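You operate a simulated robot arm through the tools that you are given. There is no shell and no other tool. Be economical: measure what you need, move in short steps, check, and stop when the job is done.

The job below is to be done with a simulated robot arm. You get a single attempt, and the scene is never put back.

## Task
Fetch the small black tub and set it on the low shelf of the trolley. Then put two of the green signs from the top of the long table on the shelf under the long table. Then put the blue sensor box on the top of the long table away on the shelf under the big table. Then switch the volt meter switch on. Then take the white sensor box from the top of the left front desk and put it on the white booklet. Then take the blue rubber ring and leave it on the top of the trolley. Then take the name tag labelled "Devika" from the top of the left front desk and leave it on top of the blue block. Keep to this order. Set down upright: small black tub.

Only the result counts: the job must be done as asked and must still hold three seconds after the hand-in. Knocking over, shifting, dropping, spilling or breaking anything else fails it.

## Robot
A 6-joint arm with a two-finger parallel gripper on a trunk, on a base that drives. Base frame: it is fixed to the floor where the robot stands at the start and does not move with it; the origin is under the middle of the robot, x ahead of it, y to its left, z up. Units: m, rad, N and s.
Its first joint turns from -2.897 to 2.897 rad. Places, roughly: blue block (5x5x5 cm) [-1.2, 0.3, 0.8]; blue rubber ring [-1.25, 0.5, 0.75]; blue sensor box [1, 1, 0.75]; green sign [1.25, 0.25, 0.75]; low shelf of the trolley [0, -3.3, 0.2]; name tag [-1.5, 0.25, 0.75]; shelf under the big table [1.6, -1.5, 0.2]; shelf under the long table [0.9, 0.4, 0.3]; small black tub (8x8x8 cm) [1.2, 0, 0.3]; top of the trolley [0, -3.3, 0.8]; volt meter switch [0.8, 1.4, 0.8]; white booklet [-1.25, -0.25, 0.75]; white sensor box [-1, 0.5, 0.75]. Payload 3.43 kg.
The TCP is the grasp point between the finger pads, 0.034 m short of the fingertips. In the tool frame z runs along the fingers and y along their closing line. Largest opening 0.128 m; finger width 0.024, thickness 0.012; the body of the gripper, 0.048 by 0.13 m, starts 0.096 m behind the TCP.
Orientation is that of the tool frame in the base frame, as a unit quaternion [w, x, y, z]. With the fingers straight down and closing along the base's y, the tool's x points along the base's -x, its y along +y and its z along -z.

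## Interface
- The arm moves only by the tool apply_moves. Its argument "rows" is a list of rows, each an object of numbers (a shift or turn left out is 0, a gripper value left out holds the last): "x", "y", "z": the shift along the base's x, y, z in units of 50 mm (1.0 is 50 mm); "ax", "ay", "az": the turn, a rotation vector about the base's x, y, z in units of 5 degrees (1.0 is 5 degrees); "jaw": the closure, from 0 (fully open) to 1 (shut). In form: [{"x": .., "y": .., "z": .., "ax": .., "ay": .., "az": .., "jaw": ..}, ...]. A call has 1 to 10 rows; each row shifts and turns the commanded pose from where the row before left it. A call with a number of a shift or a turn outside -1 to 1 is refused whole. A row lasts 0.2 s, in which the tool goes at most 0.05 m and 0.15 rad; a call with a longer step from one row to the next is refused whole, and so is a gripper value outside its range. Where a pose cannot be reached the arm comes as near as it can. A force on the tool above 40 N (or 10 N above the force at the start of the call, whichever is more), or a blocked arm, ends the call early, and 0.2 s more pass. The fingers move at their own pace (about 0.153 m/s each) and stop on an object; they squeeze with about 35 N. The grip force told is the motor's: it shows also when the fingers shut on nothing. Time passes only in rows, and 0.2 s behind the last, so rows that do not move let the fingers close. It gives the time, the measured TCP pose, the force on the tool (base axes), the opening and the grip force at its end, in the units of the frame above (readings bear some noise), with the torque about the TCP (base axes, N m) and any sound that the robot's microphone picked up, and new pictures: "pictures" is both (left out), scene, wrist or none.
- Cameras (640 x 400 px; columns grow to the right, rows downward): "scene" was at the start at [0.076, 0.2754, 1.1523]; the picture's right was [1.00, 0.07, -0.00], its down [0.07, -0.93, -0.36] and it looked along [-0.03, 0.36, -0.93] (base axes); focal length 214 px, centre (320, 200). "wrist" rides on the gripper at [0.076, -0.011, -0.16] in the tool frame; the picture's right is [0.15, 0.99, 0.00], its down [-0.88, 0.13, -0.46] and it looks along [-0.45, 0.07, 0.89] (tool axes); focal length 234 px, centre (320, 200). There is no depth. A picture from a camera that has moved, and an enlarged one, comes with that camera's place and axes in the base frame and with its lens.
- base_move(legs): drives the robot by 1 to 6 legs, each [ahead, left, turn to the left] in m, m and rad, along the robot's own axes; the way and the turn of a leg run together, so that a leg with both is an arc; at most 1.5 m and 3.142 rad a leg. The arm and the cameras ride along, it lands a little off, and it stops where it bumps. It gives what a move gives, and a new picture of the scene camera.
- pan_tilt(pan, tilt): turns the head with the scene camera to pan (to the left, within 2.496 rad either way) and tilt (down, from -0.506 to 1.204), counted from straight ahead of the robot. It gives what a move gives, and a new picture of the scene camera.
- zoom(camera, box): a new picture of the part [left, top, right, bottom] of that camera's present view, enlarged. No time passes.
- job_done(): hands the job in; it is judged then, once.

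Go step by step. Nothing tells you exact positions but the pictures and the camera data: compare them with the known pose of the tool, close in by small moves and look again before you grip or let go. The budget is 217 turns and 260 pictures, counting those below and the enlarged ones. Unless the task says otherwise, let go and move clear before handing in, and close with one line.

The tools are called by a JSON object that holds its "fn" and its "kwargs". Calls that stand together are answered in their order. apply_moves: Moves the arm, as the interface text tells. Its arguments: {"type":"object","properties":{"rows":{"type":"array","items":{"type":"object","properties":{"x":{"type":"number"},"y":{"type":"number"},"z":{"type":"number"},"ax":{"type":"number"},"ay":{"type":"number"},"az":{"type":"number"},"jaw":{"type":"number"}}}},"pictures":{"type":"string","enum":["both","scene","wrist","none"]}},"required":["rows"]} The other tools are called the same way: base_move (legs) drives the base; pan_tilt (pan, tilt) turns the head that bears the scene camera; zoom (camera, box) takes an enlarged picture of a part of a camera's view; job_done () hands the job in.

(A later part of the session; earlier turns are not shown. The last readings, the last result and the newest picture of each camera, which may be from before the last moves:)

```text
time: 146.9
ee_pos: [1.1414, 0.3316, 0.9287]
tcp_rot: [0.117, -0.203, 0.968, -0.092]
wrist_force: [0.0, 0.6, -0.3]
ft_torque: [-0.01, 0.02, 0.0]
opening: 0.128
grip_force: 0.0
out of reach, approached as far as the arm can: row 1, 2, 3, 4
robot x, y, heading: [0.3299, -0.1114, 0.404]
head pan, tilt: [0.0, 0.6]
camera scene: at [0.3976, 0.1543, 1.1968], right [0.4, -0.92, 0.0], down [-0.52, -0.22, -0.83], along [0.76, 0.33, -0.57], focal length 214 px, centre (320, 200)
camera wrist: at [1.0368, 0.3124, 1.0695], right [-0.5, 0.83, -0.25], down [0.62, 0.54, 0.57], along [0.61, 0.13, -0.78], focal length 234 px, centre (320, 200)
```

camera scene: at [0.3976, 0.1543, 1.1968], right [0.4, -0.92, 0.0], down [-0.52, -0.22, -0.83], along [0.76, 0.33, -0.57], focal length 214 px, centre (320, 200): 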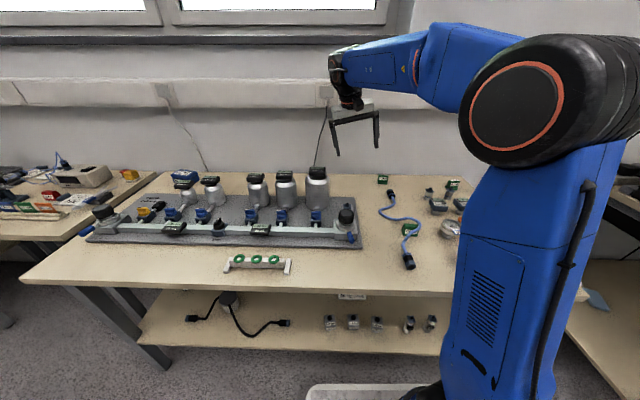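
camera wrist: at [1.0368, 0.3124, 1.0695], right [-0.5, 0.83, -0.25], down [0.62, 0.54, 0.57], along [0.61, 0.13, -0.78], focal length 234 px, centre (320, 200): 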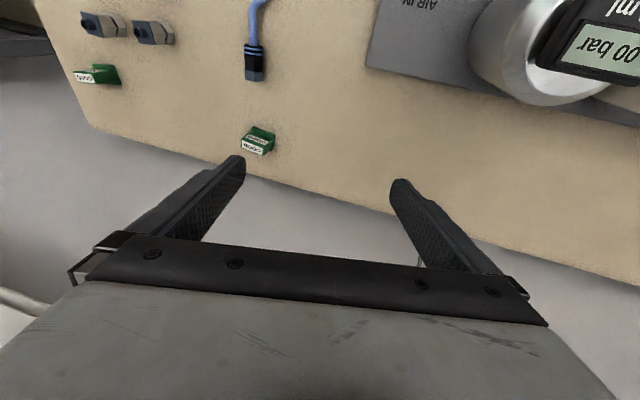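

{"fn": "apply_moves", "kwargs": {"rows": [{"x": 0.3, "y": -0.4, "z": -0.5}, {"x": 0.3, "y": -0.4, "z": -0.5}, {"x": 0.3, "y": -0.4, "z": -0.5}, {"ax": 0.47, "ay": 0.68}, {"ax": 0.47, "ay": 0.68}, {"ax": 0.47, "ay": 0.68}, {"x": 0}]}}

```text
time: 148.5
ee_pos: [1.1854, 0.2702, 0.8566]
tcp_rot: [0.116, -0.201, 0.968, -0.092]
wrist_force: [0.6, 0.4, 0.3]
ft_torque: [-0.03, 0.01, 0.0]
opening: 0.1284
grip_force: 0.0
out of reach, approached as far as the arm can: row 4, 5, 6
robot x, y, heading: [0.33, -0.1143, 0.409]
head pan, tilt: [0.0, 0.6]
camera scene: at [0.3976, 0.1543, 1.1968], right [0.4, -0.92, 0.0], down [-0.52, -0.22, -0.83], along [0.76, 0.33, -0.57], focal length 214 px, centre (320, 200)
camera wrist: at [1.0811, 0.2517, 0.9954], right [-0.5, 0.83, -0.25], down [0.62, 0.54, 0.57], along [0.61, 0.13, -0.78], focal length 234 px, centre (320, 200)
```

scene: 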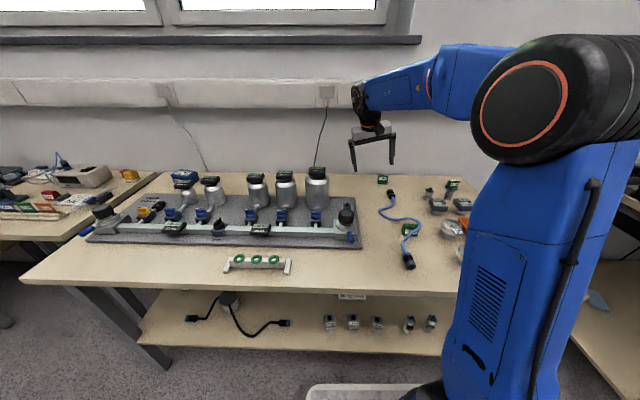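
wrist: 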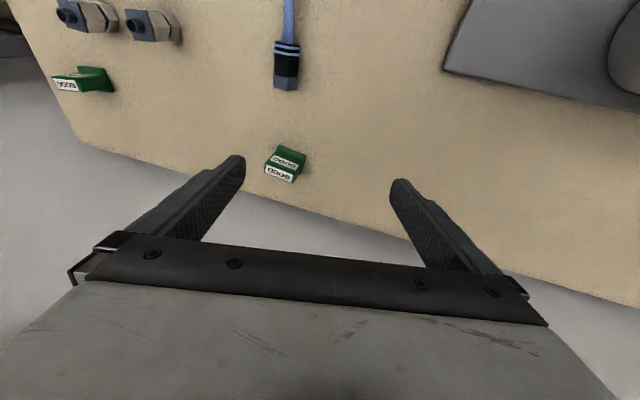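

{"fn": "apply_moves", "kwargs": {"rows": [{"ax": 0.8, "ay": 0.34}, {"ax": 0.8, "ay": 0.34}, {"ax": 0.8, "ay": 0.34}, {"x": 0}], "pictures": "none"}}

{"fn": "apply_moves", "kwargs": {"rows": [{"ax": -0.2, "ay": 0.46}, {"ax": -0.2, "ay": 0.46}, {"x": 0}], "pictures": "none"}}

```text
time: 149.5
ee_pos: [1.1865, 0.271, 0.8554]
tcp_rot: [0.117, -0.202, 0.968, -0.092]
wrist_force: [0.4, -0.3, -0.3]
ft_torque: [-0.01, 0.01, 0.01]
opening: 0.1277
grip_force: 0.0
out of reach, approached as far as the arm can: row 1, 2, 3
robot x, y, heading: [0.3305, -0.115, 0.405]
head pan, tilt: [0.0, 0.6]
```

```text
time: 150.3
ee_pos: [1.1848, 0.2705, 0.8537]
tcp_rot: [0.081, -0.207, 0.969, -0.113]
wrist_force: [-0.5, -0.3, -1.1]
ft_torque: [0.03, 0.01, -0.02]
opening: 0.1281
grip_force: 0.1
robot x, y, heading: [0.3308, -0.1125, 0.405]
head pan, tilt: [0.0, 0.6]
```

Pitch works but sideways tilt hits a limit: the wrist roll joint has wound up half a turn. I'll back the base off and unwind it by swinging the tool around the forearm axis.

{"fn": "base_move", "kwargs": {"legs": [[-0.3, 0, 0]]}}

{"fn": "apply_moves", "kwargs": {"rows": [{"x": 0.22, "y": 0.24, "z": 0.14, "ax": 0.36, "ay": -0.93}, {"x": 0.22, "y": 0.24, "z": 0.14, "ax": 0.36, "ay": -0.93}, {"x": 0.22, "y": 0.24, "z": 0.14, "ax": 0.36, "ay": -0.93}, {"x": 0.22, "y": 0.24, "z": 0.14, "ax": 0.36, "ay": -0.93}, {"x": 0.22, "y": 0.24, "z": 0.14, "ax": 0.36, "ay": -0.93}, {"x": 0.22, "y": 0.24, "z": 0.14, "ax": 0.36, "ay": -0.93}, {"x": 0.22, "y": 0.24, "z": 0.14, "ax": 0.36, "ay": -0.93}, {"x": 0.22, "y": 0.24, "z": 0.14, "ax": 0.36, "ay": -0.93}, {"x": 0.22, "y": 0.24, "z": 0.14, "ax": 0.36, "ay": -0.93}, {"x": 0}]}}

```text
time: 152.4
ee_pos: [0.905, 0.1501, 0.8539]
tcp_rot: [0.08, -0.207, 0.968, -0.113]
wrist_force: [0.2, -0.3, 1.1]
ft_torque: [0.0, 0.0, 0.01]
opening: 0.1283
grip_force: 0.1
robot x, y, heading: [0.0475, -0.2342, 0.404]
head pan, tilt: [0.0, 0.6]
camera scene: at [0.1175, 0.0337, 1.1968], right [0.4, -0.92, 0.0], down [-0.52, -0.22, -0.83], along [0.76, 0.33, -0.57], focal length 214 px, centre (320, 200)
```

scene: 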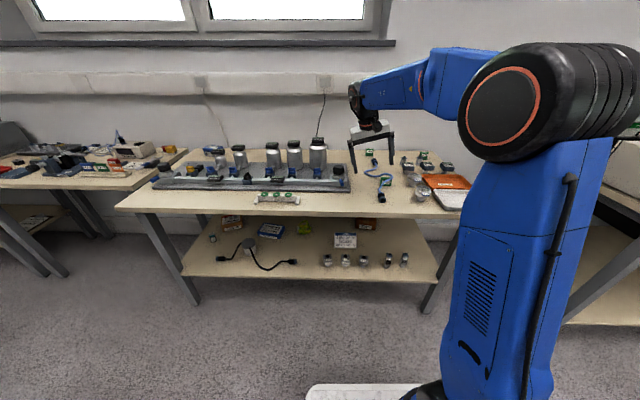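

```text
time: 154.6
ee_pos: [1.0048, 0.2587, 0.9152]
tcp_rot: [0.449, -0.14, 0.882, -0.045]
wrist_force: [-0.5, -0.3, 0.6]
ft_torque: [0.0, 0.03, 0.01]
opening: 0.1281
grip_force: 0.1
robot x, y, heading: [0.0507, -0.2374, 0.408]
head pan, tilt: [0.0, 0.6]
camera scene: at [0.1175, 0.0337, 1.1968], right [0.4, -0.92, 0.0], down [-0.52, -0.22, -0.83], along [0.76, 0.33, -0.57], focal length 214 px, centre (320, 200)
camera wrist: at [0.8361, 0.2199, 0.9529], right [-0.29, 0.9, -0.32], down [0.1, 0.36, 0.93], along [0.95, 0.24, -0.19], focal length 234 px, centre (320, 200)
```

scene: 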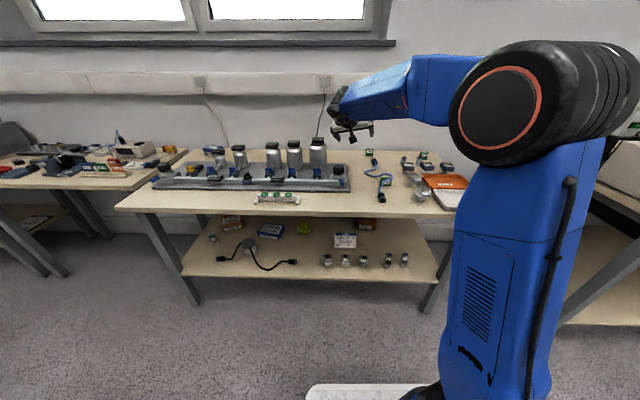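
wrist: 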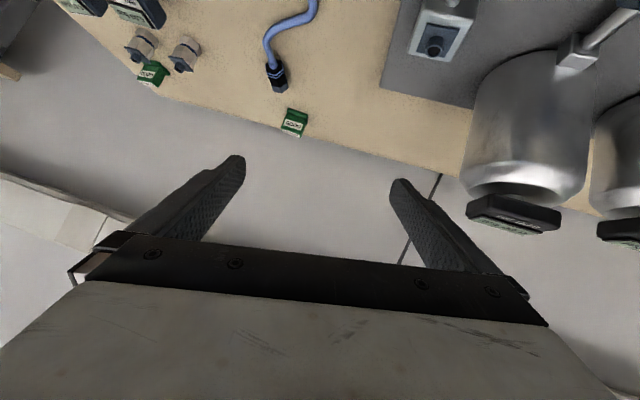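

{"fn": "apply_moves", "kwargs": {"rows": [{"x": 0.168, "y": -0.118, "z": 0.332, "ax": -0.147, "ay": -0.98, "az": -0.274}, {"x": 0.168, "y": -0.118, "z": 0.332, "ax": -0.147, "ay": -0.98, "az": -0.274}, {"x": 0.168, "y": -0.118, "z": 0.332, "ax": -0.147, "ay": -0.98, "az": -0.274}, {"x": 0.168, "y": -0.118, "z": 0.332, "ax": -0.147, "ay": -0.98, "az": -0.274}, {"x": 0.038, "y": 0.085, "z": 0.306, "ax": 0.016, "ay": -0.81, "az": 0.223}, {"x": 0.038, "y": 0.085, "z": 0.306, "ax": 0.016, "ay": -0.81, "az": 0.223}, {"x": 0.038, "y": 0.085, "z": 0.306, "ax": 0.016, "ay": -0.81, "az": 0.223}, {"x": 0.038, "y": 0.085, "z": 0.306, "ax": 0.016, "ay": -0.81, "az": 0.223}, {"x": 0.038, "y": 0.085, "z": 0.306, "ax": 0.016, "ay": -0.81, "az": 0.223}], "pictures": "none"}}

{"fn": "apply_moves", "kwargs": {"rows": [{"x": -0.077, "y": 0.238, "z": 0.2, "ax": -0.016, "ay": -0.544, "az": 0.64}, {"x": -0.077, "y": 0.238, "z": 0.2, "ax": -0.016, "ay": -0.544, "az": 0.64}, {"x": -0.077, "y": 0.238, "z": 0.2, "ax": -0.016, "ay": -0.544, "az": 0.64}, {"x": -0.077, "y": 0.238, "z": 0.2, "ax": -0.016, "ay": -0.544, "az": 0.64}, {"x": -0.077, "y": 0.238, "z": 0.2, "ax": -0.016, "ay": -0.544, "az": 0.64}, {"x": -0.14, "y": 0.265, "ax": -0.177, "ay": -0.167, "az": 0.754}, {"x": -0.14, "y": 0.265, "ax": -0.177, "ay": -0.167, "az": 0.754}, {"x": -0.14, "y": 0.265, "ax": -0.177, "ay": -0.167, "az": 0.754}, {"x": -0.14, "y": 0.265, "ax": -0.177, "ay": -0.167, "az": 0.754}], "pictures": "scene"}}

```text
time: 156.6
ee_pos: [1.0475, 0.2552, 1.0607]
tcp_rot: [0.722, -0.114, 0.676, -0.097]
wrist_force: [-0.2, 0.8, 0.5]
ft_torque: [-0.02, -0.01, -0.01]
opening: 0.1281
grip_force: 0.1
robot x, y, heading: [0.0495, -0.2366, 0.404]
head pan, tilt: [0.0, 0.6]
```

```text
time: 158.6
ee_pos: [1.0011, 0.3673, 1.1085]
tcp_rot: [0.805, -0.295, 0.509, 0.072]
wrist_force: [0.4, 0.5, 0.2]
ft_torque: [-0.01, -0.06, 0.0]
opening: 0.1281
grip_force: 0.1
robot x, y, heading: [0.0552, -0.2331, 0.409]
head pan, tilt: [0.0, 0.6]
camera scene: at [0.1175, 0.0337, 1.1968], right [0.4, -0.92, 0.0], down [-0.52, -0.22, -0.83], along [0.76, 0.33, -0.56], focal length 214 px, centre (320, 200)
```

scene: 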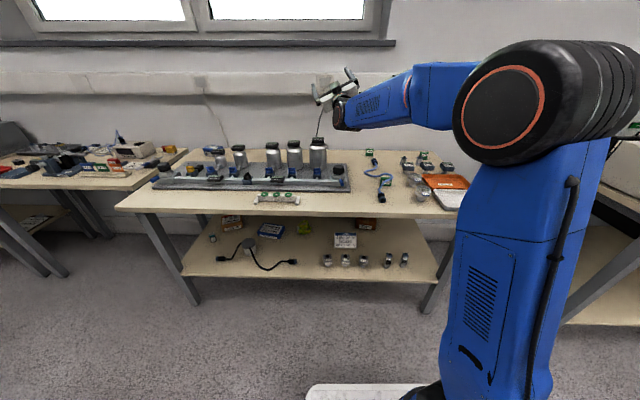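

J4 is unwinding (forearm's vents side shows). Now pitch straight down through the forearm axis.

{"fn": "apply_moves", "kwargs": {"rows": [{"x": 0.05, "y": -0.03, "z": -0.38, "ax": -0.518, "ay": 0.838, "az": -0.168}, {"x": 0.05, "y": -0.03, "z": -0.38, "ax": -0.518, "ay": 0.838, "az": -0.168}, {"x": 0.04, "y": -0.05, "z": -0.38, "ax": -0.518, "ay": 0.838, "az": -0.168}, {"x": 0.02, "y": -0.06, "z": -0.38, "ax": -0.518, "ay": 0.838, "az": -0.168}, {"x": 0.0, "y": -0.08, "z": -0.38, "ax": -0.518, "ay": 0.838, "az": -0.168}, {"x": -0.02, "y": -0.1, "z": -0.38, "ax": -0.518, "ay": 0.838, "az": -0.168}, {"x": -0.05, "y": -0.1, "z": -0.35, "ax": -0.518, "ay": 0.838, "az": -0.168}, {"x": -0.08, "y": -0.12, "z": -0.35, "ax": -0.518, "ay": 0.838, "az": -0.168}, {"x": -0.1, "y": -0.14, "z": -0.32, "ax": -0.518, "ay": 0.838, "az": -0.168}, {"x": -0.12, "y": -0.16, "z": -0.32, "ax": -0.518, "ay": 0.838, "az": -0.168}], "pictures": "none"}}

{"fn": "apply_moves", "kwargs": {"rows": [{"x": -0.14, "y": -0.16, "z": -0.3, "ax": -0.518, "ay": 0.838, "az": -0.168}, {"x": -0.16, "y": -0.16, "z": -0.3, "ax": -0.518, "ay": 0.838, "az": -0.168}, {"x": -0.18, "y": -0.14, "z": -0.25, "ax": -0.518, "ay": 0.838, "az": -0.168}, {"x": 0}]}}

```text
time: 160.8
ee_pos: [0.9896, 0.3247, 0.9334]
tcp_rot: [0.492, -0.382, 0.782, 0.003]
wrist_force: [-5.2, -0.1, 19.9]
ft_torque: [1.11, 0.56, 0.32]
opening: 0.1258
grip_force: 0.2
robot x, y, heading: [0.0491, -0.235, 0.404]
head pan, tilt: [0.0, 0.6]
```

```text
time: 161.8
ee_pos: [0.9658, 0.3002, 0.8868]
tcp_rot: [0.377, -0.392, 0.839, -0.024]
wrist_force: [-0.2, 0.8, -0.1]
ft_torque: [-0.03, 0.02, -0.02]
opening: 0.1279
grip_force: 0.0
robot x, y, heading: [0.0499, -0.2353, 0.405]
head pan, tilt: [0.0, 0.6]
camera scene: at [0.1175, 0.0337, 1.1968], right [0.4, -0.92, 0.0], down [-0.52, -0.22, -0.83], along [0.76, 0.33, -0.57], focal length 214 px, centre (320, 200)
camera wrist: at [0.8376, 0.2023, 0.9565], right [-0.69, 0.58, -0.42], down [-0.02, 0.57, 0.82], along [0.72, 0.58, -0.38], focal length 234 px, centre (320, 200)
```

scene: 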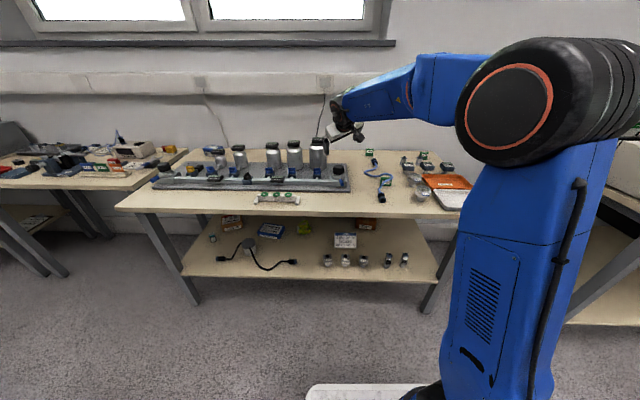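
wrist: 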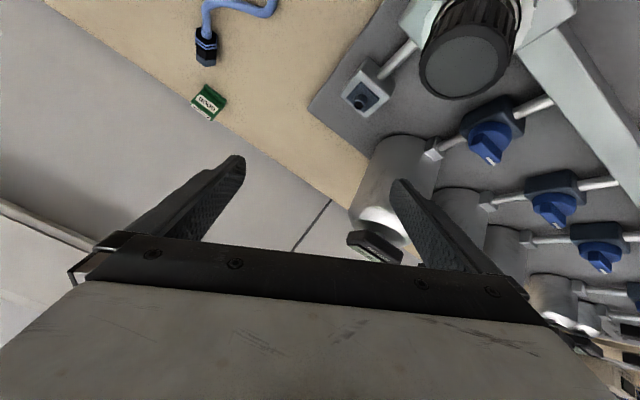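

The fingers brushed the tall bottle's head and the joint flipped again at the singularity. I'll move clear to the right, and check the bottle.

{"fn": "apply_moves", "kwargs": {"rows": [{"z": 0.6}, {"z": 0.6}, {"x": 0.395, "y": -0.9}, {"x": 0.395, "y": -0.9}, {"x": 0.395, "y": -0.9}, {"x": 0.395, "y": -0.9}, {"x": 0.1, "y": -0.22}, {"x": 0}], "pictures": "none"}}

{"fn": "zoom", "kwargs": {"camera": "scene", "box": [140, 60, 480, 220]}}

```text
time: 163.6
ee_pos: [0.9508, 0.2156, 0.8735]
tcp_rot: [0.386, -0.379, 0.84, -0.035]
wrist_force: [-0.1, -0.3, -0.2]
ft_torque: [-0.02, -0.02, 0.0]
opening: 0.128
grip_force: 0.1
out of reach, approached as far as the arm can: row 1, 2, 3, 4, 5, 6, 7
robot x, y, heading: [0.0493, -0.2356, 0.402]
head pan, tilt: [0.0, 0.6]
```

```text
1.88 times, centred on (310, 140) of scene
camera zoom: at [0.1175, 0.0337, 1.1968], right [0.4, -0.92, 0.0], down [-0.52, -0.22, -0.83], along [0.76, 0.33, -0.57], focal length 404 px, centre (339, 313)
```

zoom: 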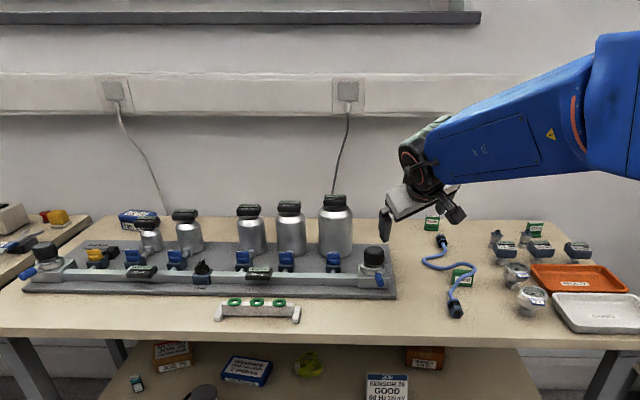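

Bottles are all in place. Now swing the tool again via the right side, while moving into the arm's own vertical plane.

{"fn": "apply_moves", "kwargs": {"rows": [{"x": 0.165, "y": -0.298, "z": 0.136, "ax": -0.486, "ay": -0.551, "az": -0.62}, {"x": 0.415, "y": -0.85, "z": 0.136, "ax": -0.486, "ay": -0.551, "az": -0.62}, {"x": 0.415, "y": -0.85, "z": 0.136, "ax": -0.486, "ay": -0.551, "az": -0.62}, {"x": 0.415, "y": -0.85, "z": 0.136, "ax": -0.486, "ay": -0.551, "az": -0.62}, {"x": 0.415, "y": -0.85, "z": 0.136, "ax": -0.486, "ay": -0.551, "az": -0.62}, {"x": 0}], "pictures": "none"}}

{"fn": "apply_moves", "kwargs": {"rows": [{"x": 0.131, "y": -0.097, "z": 0.329, "ax": -0.211, "ay": -0.917, "az": -0.188}, {"x": 0.131, "y": -0.097, "z": 0.329, "ax": -0.211, "ay": -0.917, "az": -0.188}, {"x": 0.131, "y": -0.097, "z": 0.329, "ax": -0.211, "ay": -0.917, "az": -0.188}, {"x": 0.131, "y": -0.097, "z": 0.329, "ax": -0.211, "ay": -0.917, "az": -0.188}, {"x": 0.131, "y": -0.097, "z": 0.329, "ax": -0.211, "ay": -0.917, "az": -0.188}, {"x": 0.02, "y": 0.162, "z": 0.329, "ax": -0.07, "ay": -0.856, "az": 0.426}, {"x": 0.02, "y": 0.162, "z": 0.329, "ax": -0.07, "ay": -0.856, "az": 0.426}, {"x": 0.02, "y": 0.162, "z": 0.329, "ax": -0.07, "ay": -0.856, "az": 0.426}, {"x": 0.02, "y": 0.162, "z": 0.329, "ax": -0.07, "ay": -0.856, "az": 0.426}, {"x": 0.02, "y": 0.162, "z": 0.329, "ax": -0.07, "ay": -0.856, "az": 0.426}], "pictures": "none"}}

{"fn": "apply_moves", "kwargs": {"rows": [{"x": -0.102, "y": 0.325, "z": 0.136, "ax": -0.147, "ay": -0.405, "az": 0.856}, {"x": -0.102, "y": 0.325, "z": 0.136, "ax": -0.147, "ay": -0.405, "az": 0.856}, {"x": -0.102, "y": 0.325, "z": 0.136, "ax": -0.147, "ay": -0.405, "az": 0.856}, {"x": -0.102, "y": 0.325, "z": 0.136, "ax": -0.147, "ay": -0.405, "az": 0.856}, {"x": -0.102, "y": 0.325, "z": 0.136, "ax": -0.147, "ay": -0.405, "az": 0.856}, {"x": 0}], "pictures": "scene"}}

```text
time: 165.0
ee_pos: [1.0405, 0.0333, 0.9082]
tcp_rot: [0.423, -0.31, 0.826, -0.207]
wrist_force: [-0.3, -0.2, 1.3]
ft_torque: [-0.02, -0.01, 0.01]
opening: 0.128
grip_force: 0.1
robot x, y, heading: [0.0477, -0.2355, 0.405]
head pan, tilt: [0.0, 0.6]
```

```text
time: 167.2
ee_pos: [1.077, 0.0499, 1.0721]
tcp_rot: [0.704, -0.26, 0.58, -0.318]
wrist_force: [-0.8, 0.9, -0.3]
ft_torque: [0.02, -0.01, 0.03]
opening: 0.1277
grip_force: 0.0
robot x, y, heading: [0.0478, -0.2319, 0.408]
head pan, tilt: [0.0, 0.6]
```

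```text
time: 168.6
ee_pos: [1.0536, 0.1302, 1.1073]
tcp_rot: [0.79, -0.356, 0.448, -0.221]
wrist_force: [-0.4, -0.8, -0.7]
ft_torque: [-0.02, 0.03, 0.01]
opening: 0.128
grip_force: 0.1
robot x, y, heading: [0.0473, -0.235, 0.409]
head pan, tilt: [0.0, 0.6]
camera scene: at [0.1175, 0.0336, 1.1968], right [0.4, -0.92, 0.0], down [-0.52, -0.22, -0.83], along [0.76, 0.33, -0.57], focal length 214 px, centre (320, 200)
```

scene: 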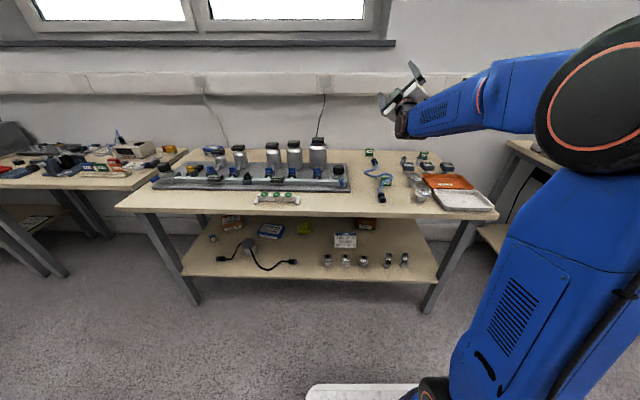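

In the arm's plane now (heading 22.8° vs 23.2°). Pitch straight down exactly in that plane.

{"fn": "apply_moves", "kwargs": {"rows": [{"x": 0.06, "y": -0.14, "az": 0.08}, {"x": 0.114, "y": 0.049, "z": -0.396, "ax": -0.43, "ay": 1.0}, {"x": 0.079, "y": 0.034, "z": -0.412, "ax": -0.43, "ay": 1.0}, {"x": 0.042, "y": 0.018, "z": -0.412, "ax": -0.43, "ay": 1.0}, {"x": 0.007, "y": 0.003, "z": -0.414, "ax": -0.43, "ay": 1.0}, {"x": -0.031, "y": -0.013, "z": -0.42, "ax": -0.43, "ay": 1.0}, {"x": -0.066, "y": -0.028, "z": -0.408, "ax": -0.43, "ay": 1.0}, {"x": -0.103, "y": -0.044, "z": -0.406, "ax": -0.43, "ay": 1.0}, {"x": -0.134, "y": -0.058, "z": -0.388, "ax": -0.43, "ay": 1.0}, {"x": -0.169, "y": -0.072, "z": -0.372, "ax": -0.43, "ay": 1.0}], "pictures": "scene"}}

```text
time: 170.8
ee_pos: [1.0424, 0.1191, 0.9226]
tcp_rot: [0.49, -0.537, 0.673, -0.135]
wrist_force: [0.0, -0.2, 0.4]
ft_torque: [0.01, 0.01, -0.04]
opening: 0.1279
grip_force: 0.0
robot x, y, heading: [0.0496, -0.2306, 0.407]
head pan, tilt: [0.0, 0.6]
camera scene: at [0.1175, 0.0336, 1.1968], right [0.4, -0.92, 0.0], down [-0.52, -0.22, -0.83], along [0.76, 0.33, -0.57], focal length 214 px, centre (320, 200)
```

scene: 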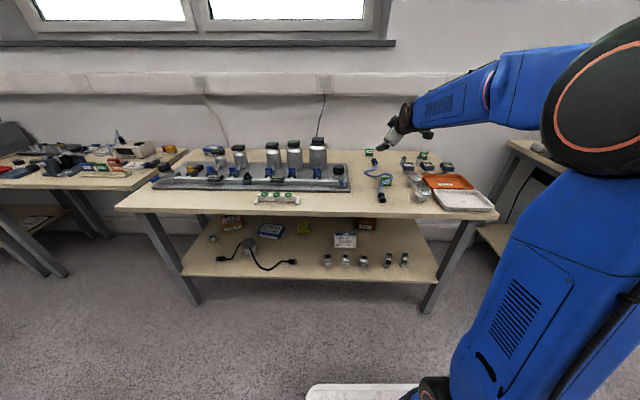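

Success: the wrist passed through without flipping. Finish pitching to vertical and undo the roll.

{"fn": "apply_moves", "kwargs": {"rows": [{"x": -0.2, "y": -0.086, "z": -0.07, "ax": -0.43, "ay": 1.0}, {"x": -0.2, "y": -0.086, "z": -0.07, "ax": -0.43, "ay": 1.0}, {"x": -0.2, "y": -0.086, "z": -0.07, "ax": -0.43, "ay": 1.0}, {"x": -0.2, "y": -0.086, "z": -0.07, "ax": -0.43, "ay": 1.0}, {"x": -0.2, "y": -0.086, "z": -0.07, "ax": -0.43, "ay": 1.0}, {"x": -0.2, "y": -0.086, "z": -0.07, "ax": -0.43, "ay": 1.0}, {"x": -0.2, "y": -0.086, "z": -0.07, "ax": -0.43, "ay": 1.0}, {"x": -0.2, "y": -0.086, "z": -0.07, "ax": -0.43, "ay": 1.0}, {"x": -0.2, "y": -0.086, "z": -0.07, "ax": -0.43, "ay": 1.0}, {"x": -0.2, "y": -0.086, "z": -0.07, "ax": -0.43, "ay": 1.0}], "pictures": "none"}}

{"fn": "apply_moves", "kwargs": {"rows": [{"ax": -0.43, "ay": 1.0}, {"az": -1}, {"az": -1}, {"az": -1}, {"az": -1}, {"az": -1}, {"az": -1}, {"az": -1}, {"az": -1}, {"az": -1}], "pictures": "wrist"}}

```text
time: 173.0
ee_pos: [0.9434, 0.0731, 0.8891]
tcp_rot: [0.057, -0.624, 0.779, -0.017]
wrist_force: [-0.4, 0.1, -0.3]
ft_torque: [0.0, -0.02, 0.02]
opening: 0.128
grip_force: 0.0
robot x, y, heading: [0.0485, -0.2353, 0.406]
head pan, tilt: [0.0, 0.6]
```

```text
time: 175.2
ee_pos: [0.9423, 0.0762, 0.8898]
tcp_rot: [0.008, -0.278, 0.96, -0.007]
wrist_force: [-0.9, 0.3, 0.7]
ft_torque: [-0.01, -0.01, 0.01]
opening: 0.128
grip_force: 0.0
robot x, y, heading: [0.0491, -0.2338, 0.409]
head pan, tilt: [0.0, 0.6]
camera wrist: at [0.882, 0.0277, 1.0466], right [-0.65, 0.76, -0.02], down [0.67, 0.58, 0.46], along [0.36, 0.29, -0.89], focal length 234 px, centre (320, 200)
```

wrist: 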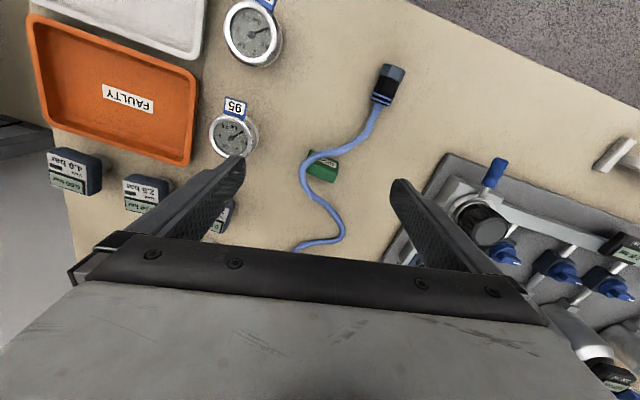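

Tool vertical again. Sign B lies under the cable, so I'll take A and C. Drive forward.

{"fn": "base_move", "kwargs": {"legs": [[0.33, 0, 0]]}}

{"fn": "apply_moves", "kwargs": {"rows": [{"x": -0.5}, {"x": 0}], "pictures": "wrist"}}

```text
time: 177.3
ee_pos: [1.2451, 0.2028, 0.8878]
tcp_rot: [0.009, -0.277, 0.961, -0.007]
wrist_force: [-0.6, -0.4, -0.2]
ft_torque: [0.01, -0.02, 0.0]
opening: 0.128
grip_force: 0.0
robot x, y, heading: [0.352, -0.1012, 0.403]
head pan, tilt: [0.0, 0.6]
camera scene: at [0.4191, 0.1627, 1.1968], right [0.39, -0.92, 0.0], down [-0.52, -0.22, -0.82], along [0.76, 0.32, -0.57], focal length 214 px, centre (320, 200)
```

scene: 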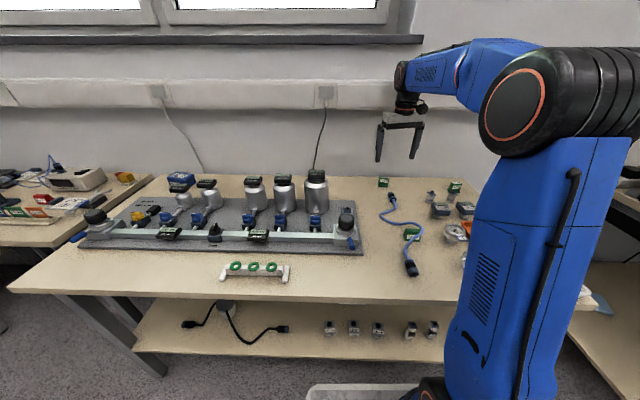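

```text
time: 177.9
ee_pos: [1.2201, 0.2008, 0.8894]
tcp_rot: [0.009, -0.277, 0.961, -0.008]
wrist_force: [-0.6, -0.1, -0.1]
ft_torque: [-0.01, 0.0, -0.02]
opening: 0.1278
grip_force: 0.0
robot x, y, heading: [0.3492, -0.1037, 0.408]
head pan, tilt: [0.0, 0.6]
camera wrist: at [1.1579, 0.1537, 1.0469], right [-0.65, 0.76, -0.02], down [0.67, 0.58, 0.46], along [0.36, 0.29, -0.89], focal length 234 px, centre (320, 200)
```

wrist: 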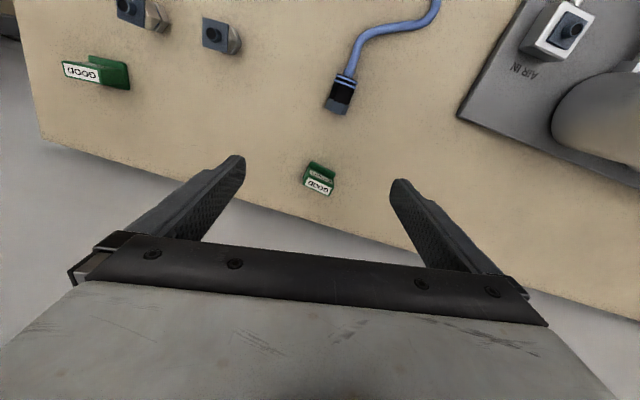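

{"fn": "zoom", "kwargs": {"camera": "wrist", "box": [250, 120, 400, 215]}}

{"fn": "zoom", "kwargs": {"camera": "wrist", "box": [20, 0, 280, 160]}}

{"fn": "zoom", "kwargs": {"camera": "scene", "box": [350, 160, 480, 240]}}

```text
4.21 times, centred on (325, 168) of wrist
camera zoom: at [1.1579, 0.1537, 1.0469], right [-0.65, 0.76, -0.02], down [0.67, 0.58, 0.46], along [0.36, 0.29, -0.89], focal length 986 px, centre (299, 337)
```

zoom: 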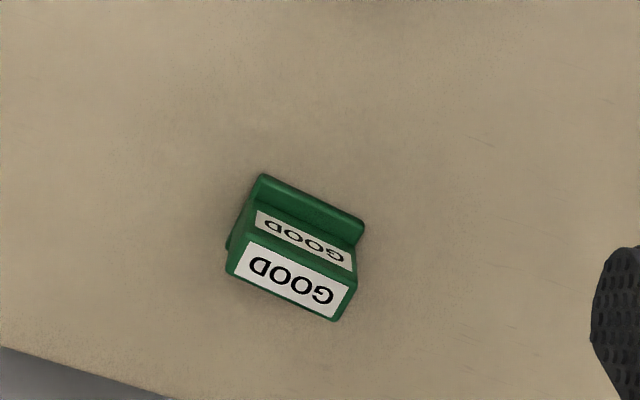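

```text
2.46 times, centred on (150, 80) of wrist
camera zoom: at [1.1579, 0.1537, 1.0469], right [-0.65, 0.76, -0.02], down [0.67, 0.58, 0.46], along [0.36, 0.29, -0.89], focal length 576 px, centre (738, 495)
```

zoom: 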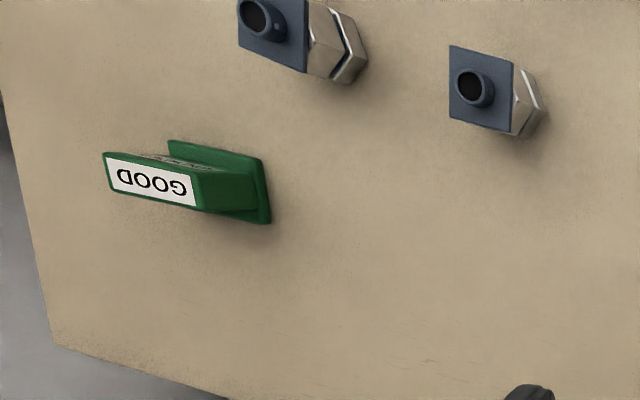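

```text
4.92 times, centred on (415, 200) of scene
camera zoom: at [0.4192, 0.1627, 1.1968], right [0.39, -0.92, 0.0], down [-0.52, -0.22, -0.82], along [0.76, 0.32, -0.57], focal length 1056 px, centre (-148, 200)
```

zoom: 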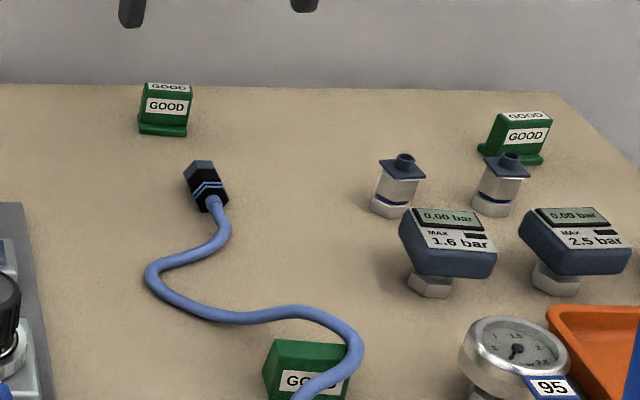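

Both signs stand with their width along the table's length. I'll align the closing axis (−10° yaw) and go above sign A.

{"fn": "apply_moves", "kwargs": {"rows": [{"az": -1, "x": 0.3, "y": 0.2, "z": -0.3}, {"az": -1, "x": 0.3, "y": 0.25, "z": -0.4}, {"z": -0.4}, {"x": 0}], "pictures": "both"}}

{"fn": "zoom", "kwargs": {"camera": "scene", "box": [340, 120, 470, 210]}}

```text
time: 178.9
ee_pos: [1.2501, 0.2225, 0.8336]
tcp_rot: [0.008, -0.193, 0.981, -0.008]
wrist_force: [0.2, 1.0, -0.9]
ft_torque: [0.01, 0.0, 0.01]
opening: 0.1282
grip_force: 0.0
robot x, y, heading: [0.3505, -0.102, 0.406]
head pan, tilt: [0.0, 0.6]
camera scene: at [0.4191, 0.1627, 1.1968], right [0.39, -0.92, 0.0], down [-0.52, -0.22, -0.83], along [0.76, 0.32, -0.57], focal length 214 px, centre (320, 200)
camera wrist: at [1.1805, 0.1874, 0.9912], right [-0.51, 0.86, -0.02], down [0.76, 0.46, 0.46], along [0.41, 0.22, -0.89], focal length 234 px, centre (320, 200)
```

scene: 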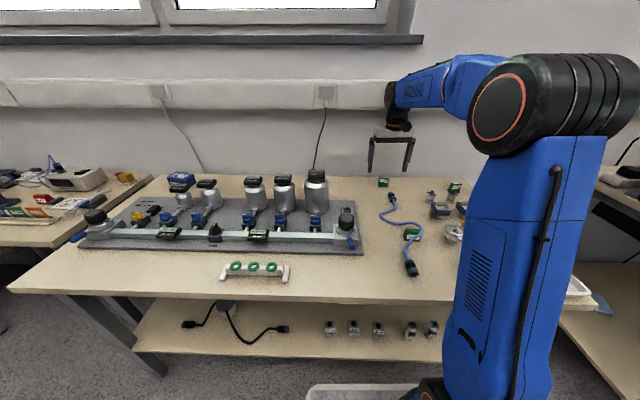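
wrist: 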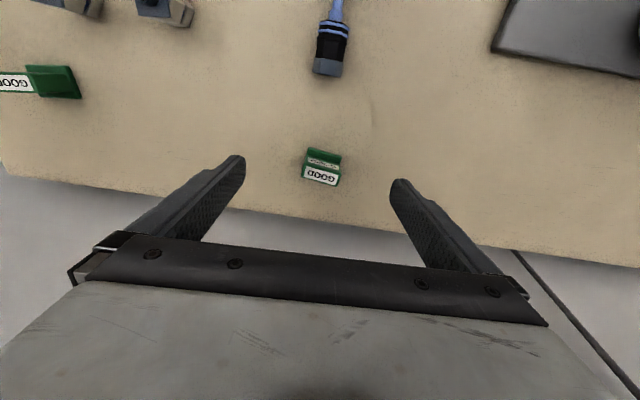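

```text
4.44 times, centred on (405, 165) of scene
camera zoom: at [0.4191, 0.1627, 1.1968], right [0.39, -0.92, 0.0], down [-0.52, -0.22, -0.83], along [0.76, 0.32, -0.57], focal length 953 px, centre (-58, 356)
```

zoom: 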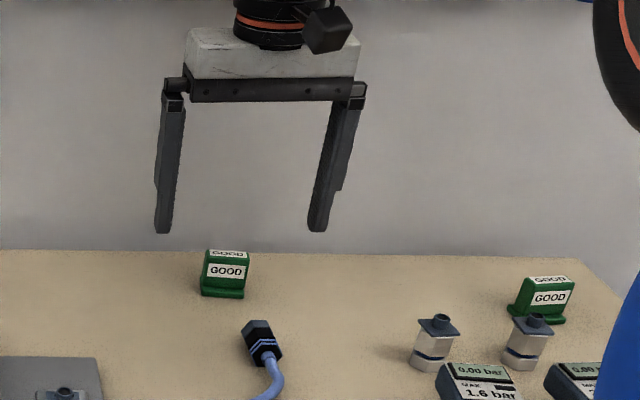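

Aligned over sign A. Lower to about 0.785.

{"fn": "apply_moves", "kwargs": {"rows": [{"z": -0.4, "y": 0.05}, {"z": -0.3}, {"z": -0.25}, {"x": 0}], "pictures": "wrist"}}

{"fn": "zoom", "kwargs": {"camera": "scene", "box": [340, 120, 470, 210]}}

```text
time: 179.9
ee_pos: [1.2501, 0.2265, 0.785]
tcp_rot: [0.008, -0.193, 0.981, -0.008]
wrist_force: [0.6, -0.2, -0.7]
ft_torque: [-0.01, -0.01, 0.02]
opening: 0.1279
grip_force: 0.0
robot x, y, heading: [0.3503, -0.1055, 0.404]
head pan, tilt: [0.0, 0.6]
camera wrist: at [1.1812, 0.1902, 0.9431], right [-0.51, 0.86, -0.02], down [0.76, 0.46, 0.46], along [0.41, 0.22, -0.89], focal length 234 px, centre (320, 200)
```

wrist: 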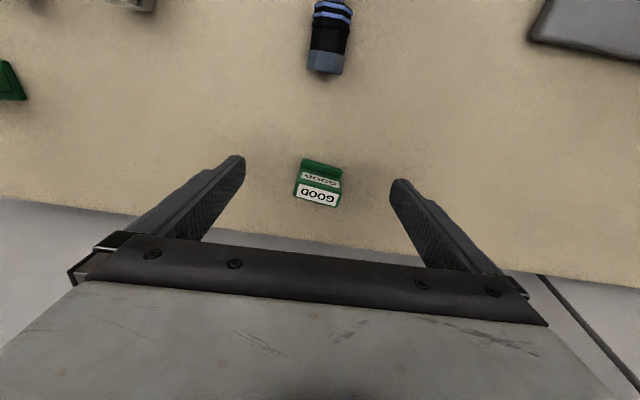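

```text
4.44 times, centred on (405, 165) of scene
camera zoom: at [0.4191, 0.1627, 1.1968], right [0.39, -0.92, 0.0], down [-0.52, -0.22, -0.82], along [0.76, 0.32, -0.57], focal length 953 px, centre (-58, 356)
```

zoom: 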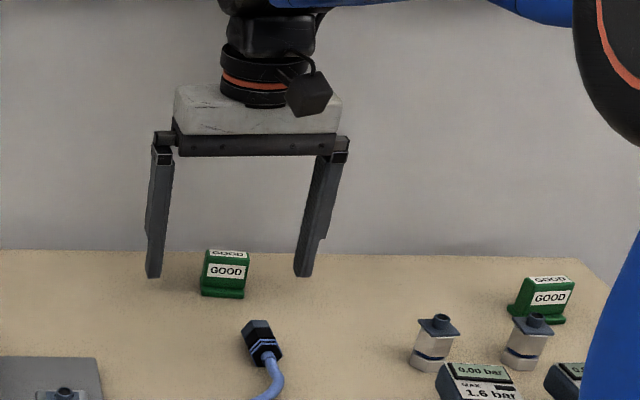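

{"fn": "apply_moves", "kwargs": {"rows": [{"x": 0.15, "y": 0.06, "z": -0.2}, {"z": -0.14}, {"jaw": 0.4}, {"jaw": 0.6}, {"jaw": 0.8}, {"jaw": 0.8}, {"x": 0}], "pictures": "wrist"}}

{"fn": "zoom", "kwargs": {"camera": "scene", "box": [340, 120, 470, 210]}}

```text
time: 181.5
ee_pos: [1.258, 0.2306, 0.7697]
tcp_rot: [0.008, -0.192, 0.981, -0.008]
wrist_force: [-0.3, 0.0, -0.6]
ft_torque: [-0.01, 0.02, 0.0]
opening: 0.0391
grip_force: 35.1
robot x, y, heading: [0.3533, -0.1053, 0.404]
head pan, tilt: [0.0, 0.6]
camera wrist: at [1.1891, 0.194, 0.9264], right [-0.51, 0.86, -0.02], down [0.76, 0.46, 0.46], along [0.41, 0.22, -0.89], focal length 234 px, centre (320, 200)
```

wrist: 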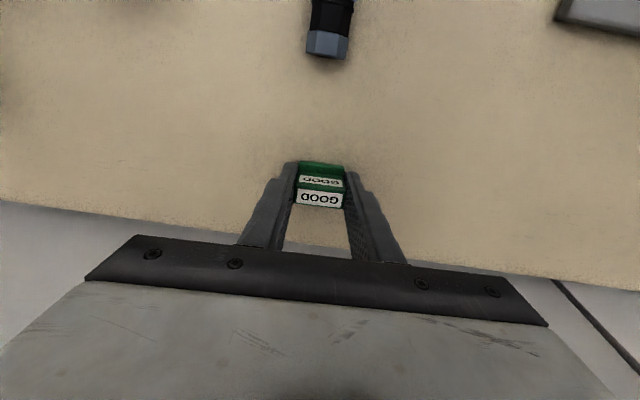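

```text
4.44 times, centred on (405, 165) of scene
camera zoom: at [0.4191, 0.1627, 1.1968], right [0.39, -0.92, 0.0], down [-0.52, -0.22, -0.82], along [0.76, 0.32, -0.57], focal length 953 px, centre (-58, 356)
```

zoom: 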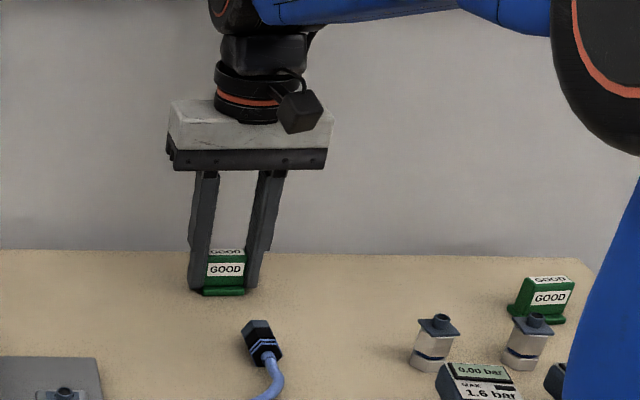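

Sign A gripped (0.039 m). Lift, then back the base off and slide left to face a free gap on the shelf's front.

{"fn": "apply_moves", "kwargs": {"rows": [{"z": 0.5, "jaw": 0.85}, {"z": 0.8}, {"z": 0.8}, {"z": 0.8}, {"x": -0.5, "y": -0.2}, {"x": 0}], "pictures": "none"}}

{"fn": "base_move", "kwargs": {"legs": [[-0.5, 0, 0], [0, 0.32, 0]]}}

{"fn": "zoom", "kwargs": {"camera": "scene", "box": [160, 170, 480, 330]}}

```text
time: 182.9
ee_pos: [1.2307, 0.2182, 0.9159]
tcp_rot: [0.008, -0.193, 0.981, -0.007]
wrist_force: [-0.5, 0.5, 0.0]
ft_torque: [-0.01, 0.05, -0.03]
opening: 0.0387
grip_force: 34.7
robot x, y, heading: [0.3525, -0.1027, 0.404]
head pan, tilt: [0.0, 0.6]
```

```text
time: 187.6
ee_pos: [0.6469, 0.3186, 0.9168]
tcp_rot: [0.007, -0.189, 0.982, -0.008]
wrist_force: [-0.1, -1.1, -0.8]
ft_torque: [-0.01, -0.01, -0.01]
opening: 0.039
grip_force: 35.7
robot x, y, heading: [-0.2325, -0.0011, 0.401]
head pan, tilt: [0.0, 0.6]
camera scene: at [-0.1653, 0.2663, 1.1968], right [0.39, -0.92, 0.0], down [-0.52, -0.22, -0.82], along [0.76, 0.32, -0.57], focal length 214 px, centre (320, 200)
```

scene: 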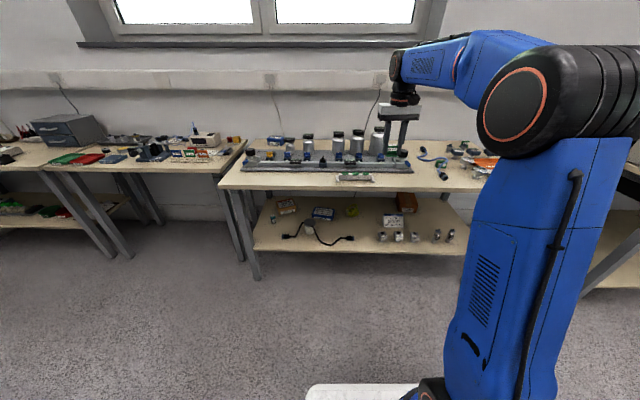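

```text
2.00 times, centred on (320, 250) of scene
camera zoom: at [-0.1653, 0.2663, 1.1968], right [0.39, -0.92, 0.0], down [-0.52, -0.22, -0.82], along [0.76, 0.32, -0.57], focal length 429 px, centre (320, 100)
```

zoom: 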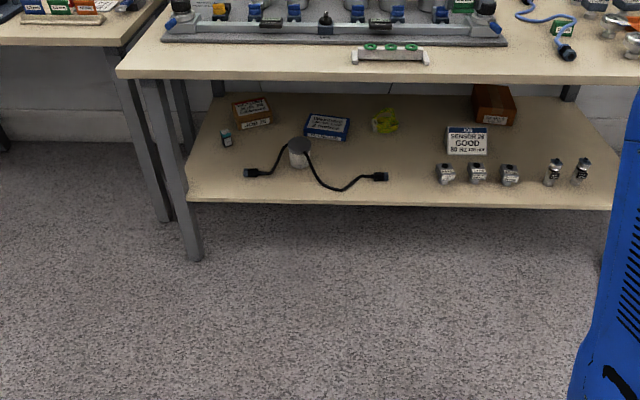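

There's a ~12 cm gap on the shelf front between the cable plug and the first sensor block, centre ≈(0.73, 0.36). I'll align the base and lower the arm in front of the table.

{"fn": "base_move", "kwargs": {"legs": [[-0.04, 0.025, 0]]}}

{"fn": "apply_moves", "kwargs": {"rows": [{"x": -0.3, "y": -0.25}, {"x": -0.3, "y": -0.25}, {"z": -0.95}, {"z": -0.95}, {"z": -0.95}, {"z": -0.95}, {"z": -0.95}, {"z": -0.95}, {"z": -0.95}, {"z": -0.95}], "pictures": "none"}}

{"fn": "apply_moves", "kwargs": {"rows": [{"z": -0.95}, {"z": -0.9}, {"x": 0}]}}

```text
time: 188.6
ee_pos: [0.5997, 0.325, 0.9169]
tcp_rot: [0.008, -0.19, 0.982, -0.008]
wrist_force: [-0.4, 0.1, 0.1]
ft_torque: [0.01, 0.0, 0.01]
opening: 0.0393
grip_force: 35.4
robot x, y, heading: [-0.2814, 0.0091, 0.395]
head pan, tilt: [0.0, 0.6]
camera scene: at [-0.2117, 0.2739, 1.1968], right [0.39, -0.92, 0.0], down [-0.52, -0.22, -0.82], along [0.76, 0.32, -0.57], focal length 214 px, centre (320, 200)
```

scene: 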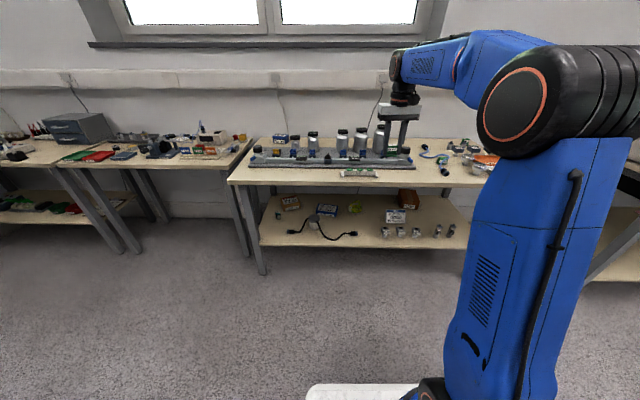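

```text
time: 190.8
ee_pos: [0.5693, 0.2999, 0.5368]
tcp_rot: [0.01, -0.189, 0.982, -0.009]
wrist_force: [-0.8, -0.4, -0.8]
ft_torque: [0.02, -0.02, 0.0]
opening: 0.039
grip_force: 35.2
robot x, y, heading: [-0.2834, 0.0046, 0.403]
head pan, tilt: [0.0, 0.6]
```

```text
time: 191.6
ee_pos: [0.5714, 0.3009, 0.4437]
tcp_rot: [0.007, -0.19, 0.982, -0.008]
wrist_force: [-0.2, -0.9, 0.3]
ft_torque: [0.03, 0.0, -0.01]
opening: 0.0391
grip_force: 34.8
robot x, y, heading: [-0.2805, 0.0049, 0.398]
head pan, tilt: [0.0, 0.6]
camera scene: at [-0.2117, 0.2738, 1.1968], right [0.39, -0.92, 0.0], down [-0.52, -0.22, -0.82], along [0.76, 0.32, -0.57], focal length 214 px, centre (320, 200)
camera wrist: at [0.5017, 0.2648, 0.6007], right [-0.5, 0.86, -0.02], down [0.76, 0.46, 0.46], along [0.41, 0.22, -0.89], focal length 234 px, centre (320, 200)
```

scene: 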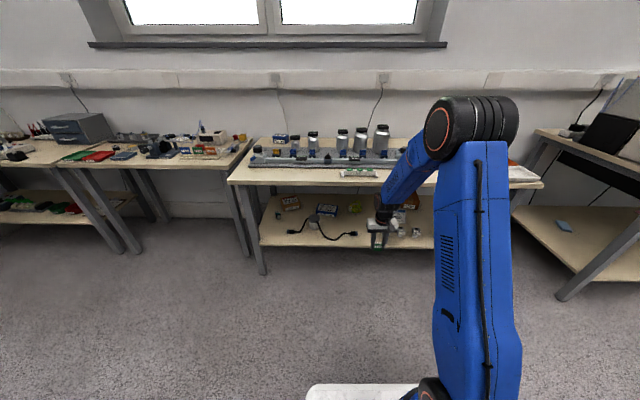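
wrist: 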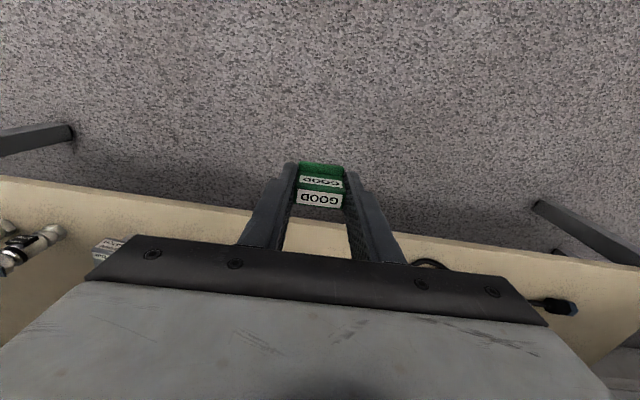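

{"fn": "apply_moves", "kwargs": {"rows": [{"x": 0.33, "y": 0.13, "z": -0.2, "ax": 0.389, "ay": -0.921}, {"x": 0.33, "y": 0.13, "z": -0.2, "ax": 0.389, "ay": -0.921}, {"x": 0.33, "y": 0.13, "z": -0.2, "ax": 0.389, "ay": -0.921}, {"x": 0.33, "y": 0.13, "z": -0.2, "ax": 0.389, "ay": -0.921}, {"x": 0.33, "y": 0.13, "z": -0.2, "ax": 0.389, "ay": -0.921}, {"x": 0}]}}

{"fn": "zoom", "kwargs": {"camera": "scene", "box": [240, 150, 480, 290]}}

```text
time: 192.9
ee_pos: [0.6456, 0.3267, 0.3989]
tcp_rot: [0.203, -0.183, 0.961, 0.03]
wrist_force: [-0.3, 0.1, -0.7]
ft_torque: [-0.01, 0.03, -0.02]
opening: 0.0386
grip_force: 34.8
out of reach, approached as far as the arm can: row 5
robot x, y, heading: [-0.2813, 0.004, 0.395]
head pan, tilt: [0.0, 0.6]
camera scene: at [-0.2116, 0.2739, 1.1968], right [0.39, -0.92, 0.0], down [-0.52, -0.22, -0.82], along [0.76, 0.32, -0.57], focal length 214 px, centre (320, 200)
camera wrist: at [0.5253, 0.2719, 0.5132], right [-0.48, 0.87, -0.08], down [0.53, 0.36, 0.77], along [0.7, 0.33, -0.64], focal length 234 px, centre (320, 200)
```

scene: 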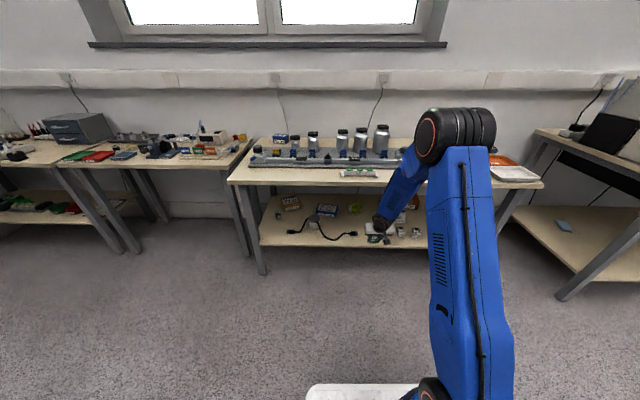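
wrist: 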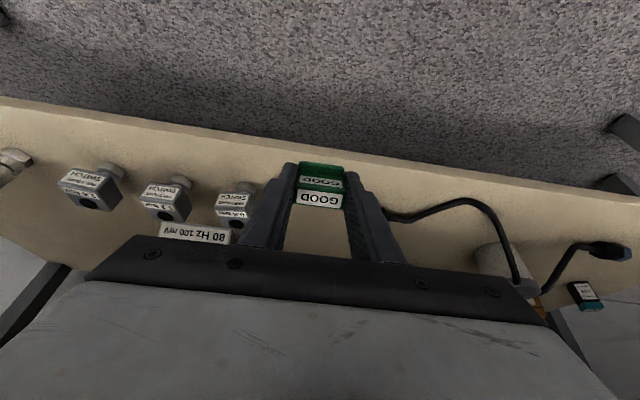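

```text
2.67 times, centred on (360, 220) of scene
camera zoom: at [-0.2116, 0.2739, 1.1968], right [0.39, -0.92, 0.0], down [-0.52, -0.22, -0.82], along [0.76, 0.32, -0.57], focal length 572 px, centre (213, 147)
```

zoom: 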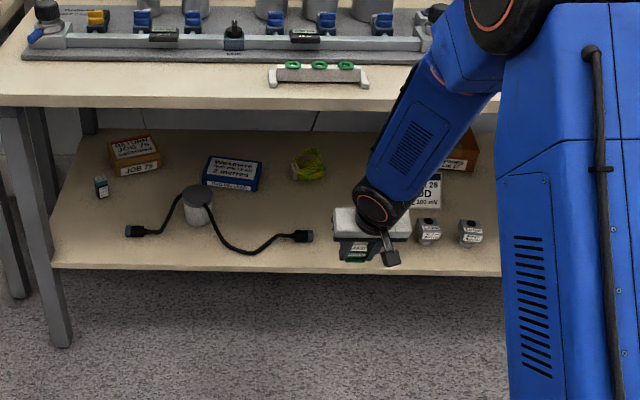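

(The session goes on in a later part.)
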